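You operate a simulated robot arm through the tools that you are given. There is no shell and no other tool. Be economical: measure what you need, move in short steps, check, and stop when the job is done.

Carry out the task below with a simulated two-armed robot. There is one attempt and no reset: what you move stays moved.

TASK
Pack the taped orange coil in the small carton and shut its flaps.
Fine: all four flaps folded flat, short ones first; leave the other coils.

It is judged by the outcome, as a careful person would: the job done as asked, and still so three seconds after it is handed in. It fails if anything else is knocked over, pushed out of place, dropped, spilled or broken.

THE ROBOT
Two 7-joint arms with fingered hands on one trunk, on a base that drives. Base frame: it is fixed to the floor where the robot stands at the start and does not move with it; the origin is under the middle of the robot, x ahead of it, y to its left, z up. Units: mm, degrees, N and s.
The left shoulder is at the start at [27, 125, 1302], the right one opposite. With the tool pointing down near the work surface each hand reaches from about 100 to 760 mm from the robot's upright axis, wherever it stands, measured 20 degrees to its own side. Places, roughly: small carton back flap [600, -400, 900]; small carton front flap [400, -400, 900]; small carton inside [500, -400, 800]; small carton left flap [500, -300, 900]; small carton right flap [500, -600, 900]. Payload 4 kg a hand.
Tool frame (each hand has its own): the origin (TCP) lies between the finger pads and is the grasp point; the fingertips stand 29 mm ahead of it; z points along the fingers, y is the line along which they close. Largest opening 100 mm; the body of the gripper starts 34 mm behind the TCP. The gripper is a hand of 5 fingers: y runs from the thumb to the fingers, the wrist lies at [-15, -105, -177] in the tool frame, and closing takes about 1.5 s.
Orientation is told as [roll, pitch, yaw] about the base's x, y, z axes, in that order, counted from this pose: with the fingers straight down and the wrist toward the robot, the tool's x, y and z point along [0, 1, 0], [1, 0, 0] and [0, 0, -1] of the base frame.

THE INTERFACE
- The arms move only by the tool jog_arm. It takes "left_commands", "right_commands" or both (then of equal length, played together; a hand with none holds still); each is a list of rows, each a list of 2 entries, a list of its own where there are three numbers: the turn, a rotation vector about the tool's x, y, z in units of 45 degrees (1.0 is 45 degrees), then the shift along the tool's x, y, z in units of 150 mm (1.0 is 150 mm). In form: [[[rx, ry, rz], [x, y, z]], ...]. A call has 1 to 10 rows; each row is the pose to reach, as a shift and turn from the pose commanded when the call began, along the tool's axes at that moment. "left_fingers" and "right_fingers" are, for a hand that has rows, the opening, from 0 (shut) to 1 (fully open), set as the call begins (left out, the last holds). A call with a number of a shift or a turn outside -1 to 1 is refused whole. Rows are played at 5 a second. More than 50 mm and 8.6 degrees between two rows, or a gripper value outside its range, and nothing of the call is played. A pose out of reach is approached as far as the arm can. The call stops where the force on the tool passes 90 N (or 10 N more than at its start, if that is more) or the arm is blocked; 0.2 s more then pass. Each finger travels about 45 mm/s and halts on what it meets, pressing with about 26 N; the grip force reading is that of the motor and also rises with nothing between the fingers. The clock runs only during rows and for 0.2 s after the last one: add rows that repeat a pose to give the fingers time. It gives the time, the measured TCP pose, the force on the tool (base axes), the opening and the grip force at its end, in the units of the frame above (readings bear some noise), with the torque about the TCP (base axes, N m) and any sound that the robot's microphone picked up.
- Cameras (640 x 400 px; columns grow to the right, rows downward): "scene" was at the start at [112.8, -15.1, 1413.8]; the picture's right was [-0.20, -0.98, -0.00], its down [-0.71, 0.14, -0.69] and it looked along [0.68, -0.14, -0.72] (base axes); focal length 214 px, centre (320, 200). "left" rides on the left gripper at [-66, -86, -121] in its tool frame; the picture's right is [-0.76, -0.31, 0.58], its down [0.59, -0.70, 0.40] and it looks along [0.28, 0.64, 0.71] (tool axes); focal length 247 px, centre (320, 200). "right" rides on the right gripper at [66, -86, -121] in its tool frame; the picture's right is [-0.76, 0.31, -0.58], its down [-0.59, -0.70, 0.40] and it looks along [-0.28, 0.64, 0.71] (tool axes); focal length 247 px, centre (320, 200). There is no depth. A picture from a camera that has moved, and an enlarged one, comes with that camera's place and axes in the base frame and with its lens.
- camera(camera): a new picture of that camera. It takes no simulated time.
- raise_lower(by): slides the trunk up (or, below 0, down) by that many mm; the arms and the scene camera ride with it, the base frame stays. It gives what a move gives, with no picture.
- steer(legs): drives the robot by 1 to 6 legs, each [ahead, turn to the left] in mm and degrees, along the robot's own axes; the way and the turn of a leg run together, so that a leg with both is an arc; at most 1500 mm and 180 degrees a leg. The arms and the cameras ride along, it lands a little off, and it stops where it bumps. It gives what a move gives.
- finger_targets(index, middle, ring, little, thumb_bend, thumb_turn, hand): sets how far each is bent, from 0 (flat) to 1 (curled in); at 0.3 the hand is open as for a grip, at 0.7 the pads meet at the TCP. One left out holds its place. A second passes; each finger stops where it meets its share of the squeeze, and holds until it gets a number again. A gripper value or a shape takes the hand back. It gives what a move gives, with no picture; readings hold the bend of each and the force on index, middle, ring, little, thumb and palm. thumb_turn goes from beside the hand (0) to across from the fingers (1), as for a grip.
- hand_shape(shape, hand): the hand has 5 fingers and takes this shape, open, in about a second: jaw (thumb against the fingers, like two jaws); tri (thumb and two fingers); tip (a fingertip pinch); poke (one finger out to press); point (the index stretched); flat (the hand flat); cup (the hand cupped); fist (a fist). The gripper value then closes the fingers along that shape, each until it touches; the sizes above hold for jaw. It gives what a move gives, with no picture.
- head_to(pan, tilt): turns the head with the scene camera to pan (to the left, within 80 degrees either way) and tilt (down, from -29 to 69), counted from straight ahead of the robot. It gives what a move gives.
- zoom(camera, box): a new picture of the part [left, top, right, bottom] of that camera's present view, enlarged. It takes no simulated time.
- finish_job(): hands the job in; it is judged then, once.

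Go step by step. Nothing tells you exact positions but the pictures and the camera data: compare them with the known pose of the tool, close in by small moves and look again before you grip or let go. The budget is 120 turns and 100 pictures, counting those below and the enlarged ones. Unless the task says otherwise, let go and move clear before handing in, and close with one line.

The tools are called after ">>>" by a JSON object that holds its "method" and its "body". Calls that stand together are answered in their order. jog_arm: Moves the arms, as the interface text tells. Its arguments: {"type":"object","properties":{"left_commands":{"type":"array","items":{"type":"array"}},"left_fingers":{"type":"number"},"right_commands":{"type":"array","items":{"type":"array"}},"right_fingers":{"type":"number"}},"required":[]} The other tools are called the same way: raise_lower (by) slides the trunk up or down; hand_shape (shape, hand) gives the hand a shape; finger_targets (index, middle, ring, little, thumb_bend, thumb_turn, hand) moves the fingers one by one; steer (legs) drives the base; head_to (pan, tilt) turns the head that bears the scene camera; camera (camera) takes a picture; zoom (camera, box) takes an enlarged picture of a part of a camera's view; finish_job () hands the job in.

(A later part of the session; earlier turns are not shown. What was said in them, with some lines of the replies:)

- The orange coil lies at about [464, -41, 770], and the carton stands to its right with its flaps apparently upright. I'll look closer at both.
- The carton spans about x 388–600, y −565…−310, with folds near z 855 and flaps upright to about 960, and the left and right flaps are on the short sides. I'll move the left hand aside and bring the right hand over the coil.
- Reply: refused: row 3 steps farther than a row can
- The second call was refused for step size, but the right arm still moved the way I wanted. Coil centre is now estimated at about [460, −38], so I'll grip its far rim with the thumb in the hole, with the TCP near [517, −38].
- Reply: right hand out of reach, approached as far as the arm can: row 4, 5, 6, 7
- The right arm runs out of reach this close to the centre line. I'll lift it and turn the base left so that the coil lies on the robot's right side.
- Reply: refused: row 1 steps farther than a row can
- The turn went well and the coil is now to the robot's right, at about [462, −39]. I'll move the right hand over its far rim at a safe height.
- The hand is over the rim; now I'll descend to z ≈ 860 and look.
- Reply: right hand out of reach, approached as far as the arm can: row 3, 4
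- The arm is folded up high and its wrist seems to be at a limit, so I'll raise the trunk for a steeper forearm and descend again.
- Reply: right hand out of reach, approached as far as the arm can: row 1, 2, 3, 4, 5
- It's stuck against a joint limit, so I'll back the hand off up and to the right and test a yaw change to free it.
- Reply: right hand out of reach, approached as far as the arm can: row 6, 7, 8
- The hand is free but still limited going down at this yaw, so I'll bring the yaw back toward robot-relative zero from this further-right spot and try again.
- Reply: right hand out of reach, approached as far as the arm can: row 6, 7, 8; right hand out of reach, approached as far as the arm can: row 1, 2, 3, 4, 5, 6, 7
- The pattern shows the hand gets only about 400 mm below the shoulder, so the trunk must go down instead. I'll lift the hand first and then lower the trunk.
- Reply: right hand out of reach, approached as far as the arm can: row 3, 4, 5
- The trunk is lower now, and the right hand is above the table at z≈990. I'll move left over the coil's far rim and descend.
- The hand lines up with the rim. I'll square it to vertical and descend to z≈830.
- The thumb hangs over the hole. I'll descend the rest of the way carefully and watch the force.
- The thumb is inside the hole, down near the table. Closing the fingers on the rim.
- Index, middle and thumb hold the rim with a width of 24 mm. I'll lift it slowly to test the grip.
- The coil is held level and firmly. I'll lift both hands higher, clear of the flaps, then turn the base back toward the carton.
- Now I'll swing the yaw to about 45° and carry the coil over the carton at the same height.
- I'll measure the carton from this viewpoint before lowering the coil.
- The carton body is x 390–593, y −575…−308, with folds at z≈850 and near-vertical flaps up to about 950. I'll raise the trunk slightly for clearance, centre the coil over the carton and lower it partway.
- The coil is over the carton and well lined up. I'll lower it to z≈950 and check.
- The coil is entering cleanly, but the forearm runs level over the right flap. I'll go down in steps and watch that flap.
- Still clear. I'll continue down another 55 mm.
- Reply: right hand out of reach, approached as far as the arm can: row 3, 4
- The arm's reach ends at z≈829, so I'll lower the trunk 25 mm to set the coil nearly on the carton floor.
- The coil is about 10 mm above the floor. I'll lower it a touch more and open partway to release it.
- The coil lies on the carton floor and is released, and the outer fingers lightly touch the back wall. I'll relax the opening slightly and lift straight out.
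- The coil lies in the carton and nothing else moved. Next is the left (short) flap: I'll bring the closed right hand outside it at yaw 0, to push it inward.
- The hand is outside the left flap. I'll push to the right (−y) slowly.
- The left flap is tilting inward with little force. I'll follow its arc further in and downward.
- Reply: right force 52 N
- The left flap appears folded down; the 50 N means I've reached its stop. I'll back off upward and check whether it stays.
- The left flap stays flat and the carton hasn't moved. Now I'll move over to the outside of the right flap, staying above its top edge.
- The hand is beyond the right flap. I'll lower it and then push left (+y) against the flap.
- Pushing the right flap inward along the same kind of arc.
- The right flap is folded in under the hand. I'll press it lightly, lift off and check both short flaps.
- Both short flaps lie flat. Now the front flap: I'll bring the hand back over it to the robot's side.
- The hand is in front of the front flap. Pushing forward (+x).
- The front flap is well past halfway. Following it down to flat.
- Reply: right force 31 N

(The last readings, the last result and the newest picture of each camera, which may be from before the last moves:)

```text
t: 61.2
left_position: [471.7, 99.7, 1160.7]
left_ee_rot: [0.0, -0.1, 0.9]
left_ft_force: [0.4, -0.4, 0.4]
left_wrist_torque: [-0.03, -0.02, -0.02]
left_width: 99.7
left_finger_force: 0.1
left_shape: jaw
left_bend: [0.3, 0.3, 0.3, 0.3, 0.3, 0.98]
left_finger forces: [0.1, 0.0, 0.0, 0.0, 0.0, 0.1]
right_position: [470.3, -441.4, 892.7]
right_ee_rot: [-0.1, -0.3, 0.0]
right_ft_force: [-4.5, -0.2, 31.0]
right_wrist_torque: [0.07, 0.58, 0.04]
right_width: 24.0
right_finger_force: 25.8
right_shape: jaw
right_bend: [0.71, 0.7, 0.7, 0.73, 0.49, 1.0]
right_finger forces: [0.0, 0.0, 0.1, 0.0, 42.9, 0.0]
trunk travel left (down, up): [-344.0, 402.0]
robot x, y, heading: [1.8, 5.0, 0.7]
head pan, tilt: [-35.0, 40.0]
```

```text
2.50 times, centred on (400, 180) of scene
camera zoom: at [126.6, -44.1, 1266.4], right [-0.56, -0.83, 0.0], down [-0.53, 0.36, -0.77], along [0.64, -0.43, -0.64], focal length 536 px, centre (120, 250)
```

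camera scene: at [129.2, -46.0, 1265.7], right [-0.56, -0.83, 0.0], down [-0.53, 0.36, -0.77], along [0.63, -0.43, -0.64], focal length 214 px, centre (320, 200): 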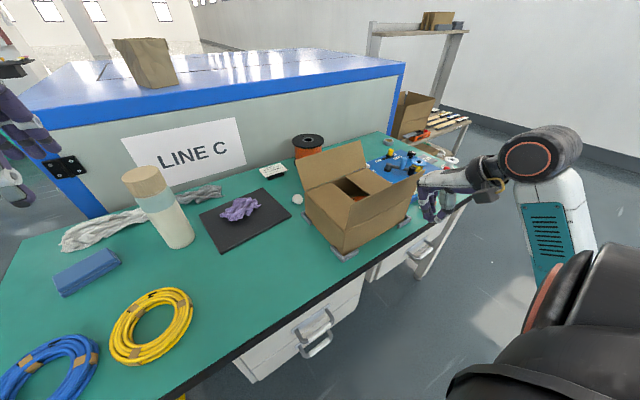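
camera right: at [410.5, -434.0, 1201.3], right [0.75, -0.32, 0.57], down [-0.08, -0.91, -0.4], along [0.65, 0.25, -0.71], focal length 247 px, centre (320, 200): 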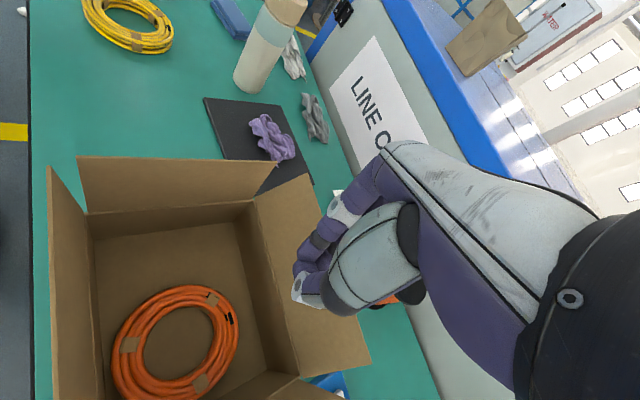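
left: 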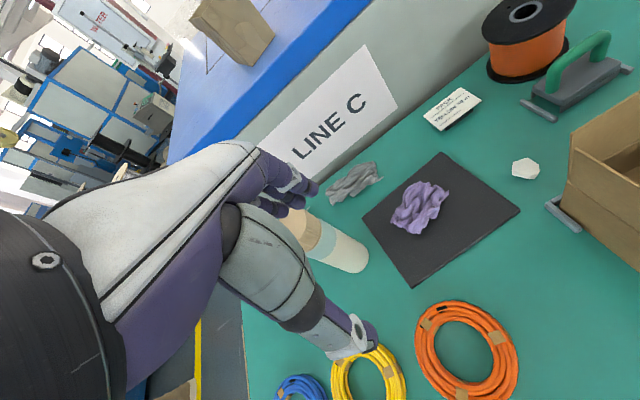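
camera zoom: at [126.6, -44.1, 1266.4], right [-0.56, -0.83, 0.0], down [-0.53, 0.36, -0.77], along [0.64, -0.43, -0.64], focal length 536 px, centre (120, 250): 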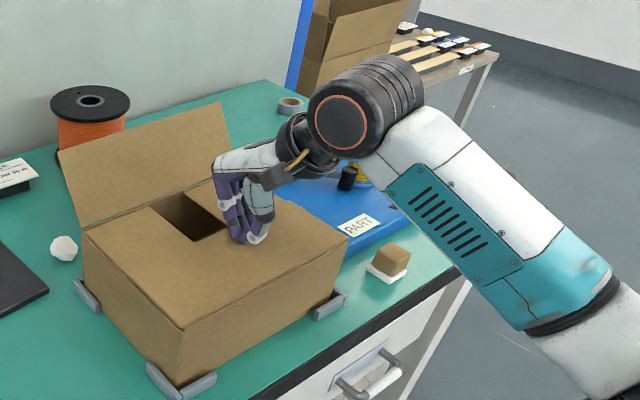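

The front flap lies flat. I'll lift off and go over the back flap to its far side.

>>> {"method": "jog_arm", "body": {"right_commands": [[[0, 0, 0], [0, 0, -0.3]], [[0, 0, 0], [0, 0, -0.6]], [[0, 0, 0], [0, 0, -0.9]], [[0, 0, 0], [0, 0.2, -1]], [[0, 0, 0], [0, 0.5, -1]], [[0, 0, 0], [0, 0.8, -1]], [[0, 0, 0], [0, 1, -1]]]}}

>>> {"method": "jog_arm", "body": {"right_commands": [[[0, 0, 0], [0, 0.2, 0]], [[0, 0, 0], [0, 0.4, 0]], [[0, 0, 0], [0, 0.55, 0]], [[0, 0, 0], [0, 0.55, 0]]]}}

>>> {"method": "camera", "body": {"camera": "scene"}}

```text
t: 62.9
left_position: [474.3, 98.5, 1158.9]
left_ee_rot: [0.1, 0.1, 0.9]
left_ft_force: [0.4, -0.7, -0.5]
left_wrist_torque: [-0.02, 0.0, -0.05]
left_width: 100.0
left_finger_force: 0.0
left_shape: jaw
left_bend: [0.3, 0.3, 0.3, 0.3, 0.3, 0.98]
left_finger forces: [0.0, 0.1, 0.0, 0.0, 0.1, 0.0]
right_position: [625.4, -441.3, 1038.0]
right_ee_rot: [0.0, 0.2, 0.0]
right_ft_force: [0.6, -0.5, 0.6]
right_wrist_torque: [0.0, 0.0, -0.01]
right_width: 23.2
right_finger_force: 26.2
right_shape: jaw
right_bend: [0.71, 0.7, 0.7, 0.64, 0.53, 1.0]
right_finger forces: [0.1, 0.0, 0.0, 0.1, 0.0, 0.0]
trunk travel left (down, up): [-344.0, 402.0]
robot x, y, heading: [0.8, -0.2, 0.9]
head pan, tilt: [-35.0, 40.0]
```

```text
t: 63.9
left_position: [474.9, 98.7, 1159.9]
left_ee_rot: [-0.1, 0.0, 1.0]
left_ft_force: [-1.3, 0.0, 0.6]
left_wrist_torque: [-0.01, -0.01, 0.01]
left_width: 99.8
left_finger_force: 0.0
left_shape: jaw
left_bend: [0.3, 0.3, 0.3, 0.3, 0.3, 0.98]
left_finger forces: [0.0, 0.1, 0.0, 0.0, 0.1, 0.0]
right_position: [704.3, -442.7, 1039.1]
right_ee_rot: [0.0, 0.0, 0.1]
right_ft_force: [-0.2, -0.4, 1.2]
right_wrist_torque: [0.03, -0.02, 0.0]
right_width: 23.0
right_finger_force: 26.5
right_shape: jaw
right_bend: [0.71, 0.7, 0.7, 0.64, 0.53, 1.0]
right_finger forces: [0.0, 0.0, 0.0, 0.1, 0.0, 0.0]
trunk travel left (down, up): [-344.0, 402.0]
robot x, y, heading: [-0.3, -2.3, 0.6]
head pan, tilt: [-35.0, 40.0]
```

```text
52 pictures are left
camera scene: at [129.2, -46.1, 1265.6], right [-0.56, -0.83, 0.0], down [-0.53, 0.36, -0.77], along [0.63, -0.43, -0.64], focal length 214 px, centre (320, 200)
```

scene: 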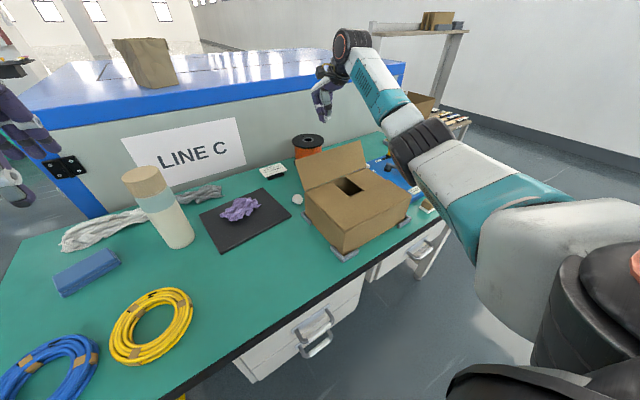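

The hand is behind the back flap with room to spare. Descending, then pulling toward the robot (−x).

>>> {"method": "jog_arm", "body": {"right_commands": [[[0, 0, 0], [0, 0, 0.25]], [[0, 0, 0], [0, 0, 0.5]], [[0, 0, 0], [0, 0, 0.66]], [[0, 0, 0], [0, 0, 0.66]]]}}

>>> {"method": "zoom", "body": {"camera": "scene", "box": [260, 60, 460, 260]}}

```text
t: 64.8
left_position: [473.7, 98.6, 1160.1]
left_ee_rot: [0.1, 0.1, 0.9]
left_ft_force: [0.1, -0.5, 0.6]
left_wrist_torque: [0.01, 0.01, 0.0]
left_width: 99.9
left_finger_force: 0.0
left_shape: jaw
left_bend: [0.3, 0.3, 0.3, 0.3, 0.3, 0.98]
left_finger forces: [0.1, 0.1, 0.1, 0.0, 0.0, 0.1]
right_position: [705.6, -442.0, 935.1]
right_ee_rot: [0.1, 0.2, 0.0]
right_ft_force: [0.3, -0.1, -0.1]
right_wrist_torque: [-0.01, -0.05, -0.01]
right_width: 23.1
right_finger_force: 26.4
right_shape: jaw
right_bend: [0.71, 0.7, 0.7, 0.64, 0.53, 1.0]
right_finger forces: [0.1, 0.0, 0.1, 0.0, 0.0, 0.1]
trunk travel left (down, up): [-344.0, 402.0]
robot x, y, heading: [-0.2, -0.1, 0.6]
head pan, tilt: [-35.0, 40.0]
```

```text
2.00 times, centred on (360, 160) of scene
camera zoom: at [129.2, -46.0, 1265.7], right [-0.56, -0.83, 0.0], down [-0.53, 0.36, -0.77], along [0.63, -0.43, -0.64], focal length 429 px, centre (240, 280)
```

zoom: 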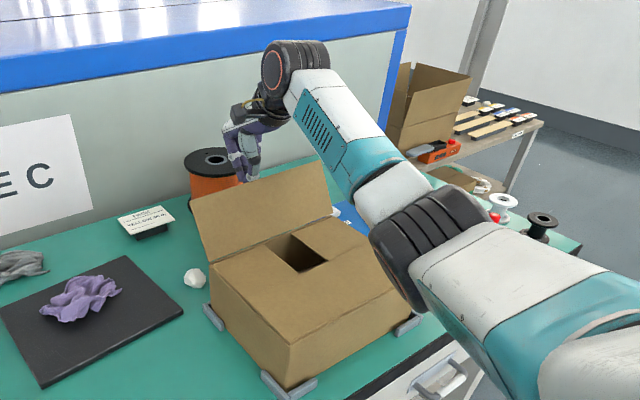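

Pulling the back flap over toward the robot.

>>> {"method": "jog_arm", "body": {"right_commands": [[[0, 0, 0], [0, -0.25, 0]], [[0, 0, 0], [0, -0.4, 0]], [[0, 0, 0], [0, -0.52, 0]], [[0, 0, 0], [0, -0.64, 0]], [[0, 0, 0], [0, -0.76, 0]], [[0, 0, 0], [0, -0.88, 0]], [[0, 0, 0], [0, -1, 0.04]]]}}

>>> {"method": "zoom", "body": {"camera": "scene", "box": [260, 60, 460, 260]}}

```text
t: 66.5
left_position: [473.0, 98.1, 1159.3]
left_ee_rot: [0.0, 0.0, 0.9]
left_ft_force: [0.3, 0.3, -0.1]
left_wrist_torque: [0.0, 0.0, 0.01]
left_width: 99.6
left_finger_force: 0.1
left_shape: jaw
left_bend: [0.3, 0.3, 0.3, 0.3, 0.3, 0.98]
left_finger forces: [0.0, 0.0, 0.0, 0.0, 0.0, 0.1]
right_position: [552.1, -439.2, 930.5]
right_ee_rot: [0.2, 0.1, 0.0]
right_ft_force: [-0.3, -0.3, -0.4]
right_wrist_torque: [0.0, 0.0, -0.03]
right_width: 22.9
right_finger_force: 25.8
right_shape: jaw
right_bend: [0.71, 0.7, 0.7, 0.64, 0.54, 1.0]
right_finger forces: [0.0, 0.0, 0.0, 0.1, 0.1, 0.0]
trunk travel left (down, up): [-344.0, 402.0]
robot x, y, heading: [-0.4, -0.4, 0.6]
head pan, tilt: [-35.0, 40.0]
```

```text
2.00 times, centred on (360, 160) of scene
camera zoom: at [128.9, -46.1, 1265.7], right [-0.56, -0.83, 0.0], down [-0.53, 0.36, -0.77], along [0.63, -0.43, -0.64], focal length 429 px, centre (240, 280)
```

zoom: 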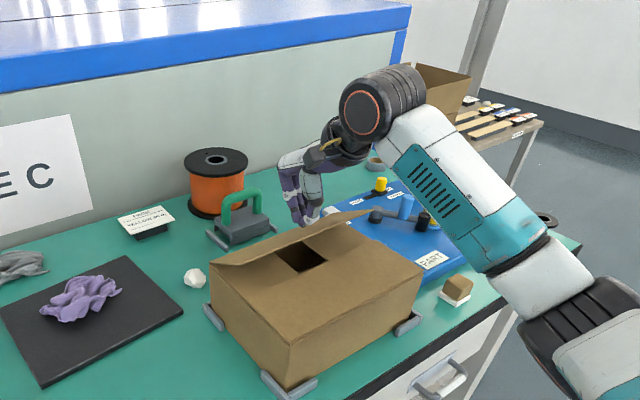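

The back flap is coming down. Following it to flat.

>>> {"method": "jog_arm", "body": {"right_commands": [[[0, 0, 0], [0, -0.08, 0.08]], [[0, 0, 0], [0, -0.14, 0.16]], [[0, 0, 0], [0, -0.14, 0.23]], [[0, 0, 0], [0, -0.14, 0.26]], [[0, 0, 0], [0, -0.14, 0.26]]]}}

>>> {"method": "zoom", "body": {"camera": "scene", "box": [260, 60, 460, 260]}}

```text
t: 67.7
left_position: [473.8, 98.0, 1159.4]
left_ee_rot: [0.1, 0.0, 1.0]
left_ft_force: [0.1, -0.7, 0.2]
left_wrist_torque: [0.03, 0.0, 0.02]
left_width: 99.9
left_finger_force: 0.1
left_shape: jaw
left_bend: [0.3, 0.3, 0.3, 0.3, 0.3, 0.98]
left_finger forces: [0.1, 0.1, 0.0, 0.0, 0.0, 0.0]
right_position: [533.3, -441.4, 894.6]
right_ee_rot: [0.2, 0.0, -0.1]
right_ft_force: [-1.2, -0.8, 5.7]
right_wrist_torque: [0.02, 0.09, -0.01]
right_width: 23.3
right_finger_force: 26.1
right_shape: jaw
right_bend: [0.71, 0.7, 0.7, 0.64, 0.54, 1.0]
right_finger forces: [0.0, 0.0, 0.0, 0.0, 0.0, 0.1]
trunk travel left (down, up): [-344.0, 402.0]
robot x, y, heading: [-4.8, 0.3, 0.7]
head pan, tilt: [-35.0, 40.0]
```

```text
2.00 times, centred on (360, 160) of scene
camera zoom: at [128.7, -45.6, 1265.8], right [-0.56, -0.83, 0.0], down [-0.53, 0.36, -0.77], along [0.63, -0.43, -0.64], focal length 429 px, centre (240, 280)
```

zoom: 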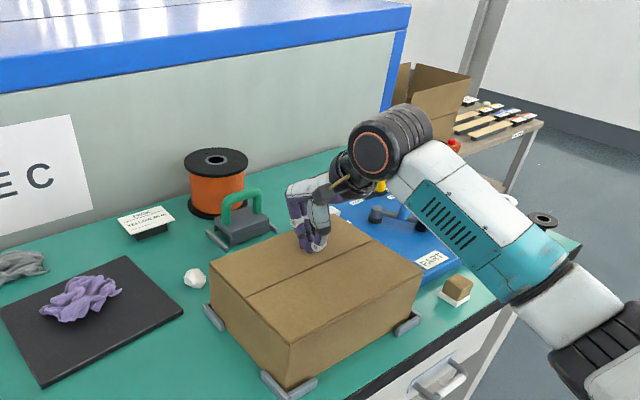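

All four flaps look flat. One light press, then lift clear and inspect.

>>> {"method": "jog_arm", "body": {"right_commands": [[[0, 0, 0], [0, 0, 0.03]], [[0, 0, 0], [0, 0, 0.03]], [[0, 0, 0], [0, 0, -0.2]], [[0, 0, 0], [0, 0, -0.5]], [[0, 0, 0], [0, 0, -0.8]], [[0, 0, 0], [0, 0, -1]]]}}

>>> {"method": "jog_arm", "body": {"right_commands": [[[0, 0, 0], [-0.1, -0.25, 0]], [[0, 0, 0], [-0.2, -0.5, 0]], [[0, 0, 0], [-0.3, -0.75, 0]], [[0, 0, 0], [-0.4, -1, 0]]]}}

>>> {"method": "zoom", "body": {"camera": "scene", "box": [280, 120, 440, 270]}}

>>> {"method": "camera", "body": {"camera": "scene"}}

```text
t: 69.0
left_position: [475.3, 99.4, 1158.7]
left_ee_rot: [0.0, 0.0, 0.8]
left_ft_force: [-0.1, -0.5, 0.0]
left_wrist_torque: [0.0, 0.02, 0.02]
left_width: 100.0
left_finger_force: 0.1
left_shape: jaw
left_bend: [0.3, 0.3, 0.3, 0.3, 0.3, 0.98]
left_finger forces: [0.0, 0.0, 0.0, 0.0, 0.1, 0.1]
right_position: [530.9, -441.7, 1044.9]
right_ee_rot: [0.1, 0.3, 0.1]
right_ft_force: [-0.3, 0.0, 0.4]
right_wrist_torque: [-0.03, 0.01, -0.01]
right_width: 23.0
right_finger_force: 26.0
right_shape: jaw
right_bend: [0.71, 0.7, 0.7, 0.64, 0.53, 1.0]
right_finger forces: [0.0, 0.0, 0.1, 0.0, 0.1, 0.0]
trunk travel left (down, up): [-344.0, 402.0]
robot x, y, heading: [-2.4, 1.9, 0.7]
head pan, tilt: [-35.0, 40.0]
```

```text
t: 70.0
left_position: [473.3, 99.1, 1158.6]
left_ee_rot: [0.0, 0.0, 0.8]
left_ft_force: [0.2, 0.7, -0.1]
left_wrist_torque: [0.0, 0.03, 0.03]
left_width: 99.8
left_finger_force: 0.0
left_shape: jaw
left_bend: [0.3, 0.3, 0.3, 0.3, 0.3, 0.98]
left_finger forces: [0.0, 0.0, 0.0, 0.1, 0.1, 0.0]
right_position: [377.4, -499.9, 1042.7]
right_ee_rot: [0.1, 0.2, 0.1]
right_ft_force: [-0.4, -0.1, 0.4]
right_wrist_torque: [-0.02, -0.02, 0.02]
right_width: 23.2
right_finger_force: 26.1
right_shape: jaw
right_bend: [0.71, 0.7, 0.7, 0.64, 0.53, 1.0]
right_finger forces: [0.1, 0.1, 0.0, 0.0, 0.1, 0.0]
trunk travel left (down, up): [-344.0, 402.0]
robot x, y, heading: [-1.7, 2.0, 0.9]
head pan, tilt: [-35.0, 40.0]
```

```text
2.67 times, centred on (360, 195) of scene
camera zoom: at [128.8, -46.1, 1265.7], right [-0.56, -0.83, 0.0], down [-0.53, 0.36, -0.77], along [0.63, -0.43, -0.64], focal length 572 px, centre (213, 213)
```

zoom: 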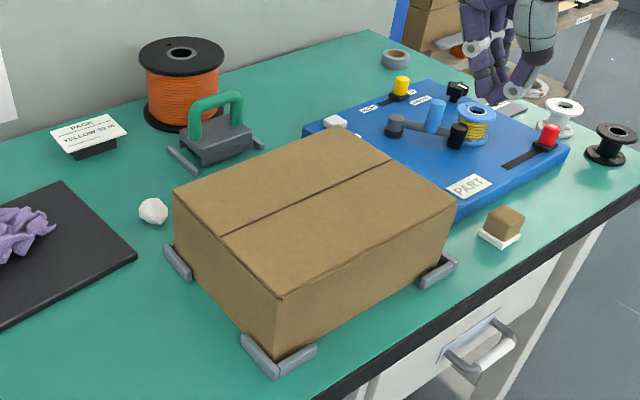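

```text
47 pictures are left
camera scene: at [128.8, -46.1, 1265.7], right [-0.56, -0.83, 0.0], down [-0.53, 0.36, -0.77], along [0.63, -0.43, -0.64], focal length 214 px, centre (320, 200)
```

scene: 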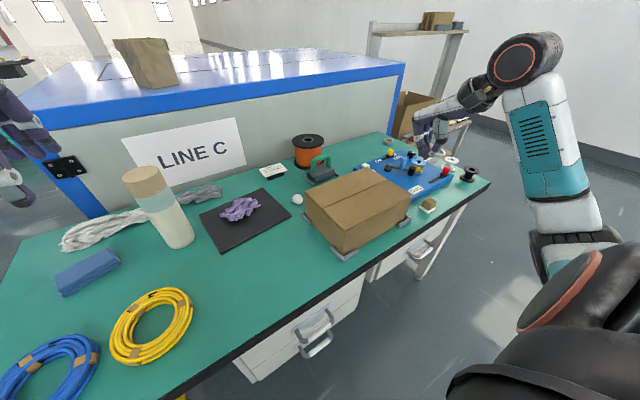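

The carton is shut flat with the coil inside, it still sits in its brackets, everything else is in place and the hands are clear. Handing in.

>>> {"method": "finish_job", "body": {}}

```text
The job is handed in.
```

The taped orange coil is in the small carton and all four flaps are folded flat, short ones first; the other coils were left where they lay.
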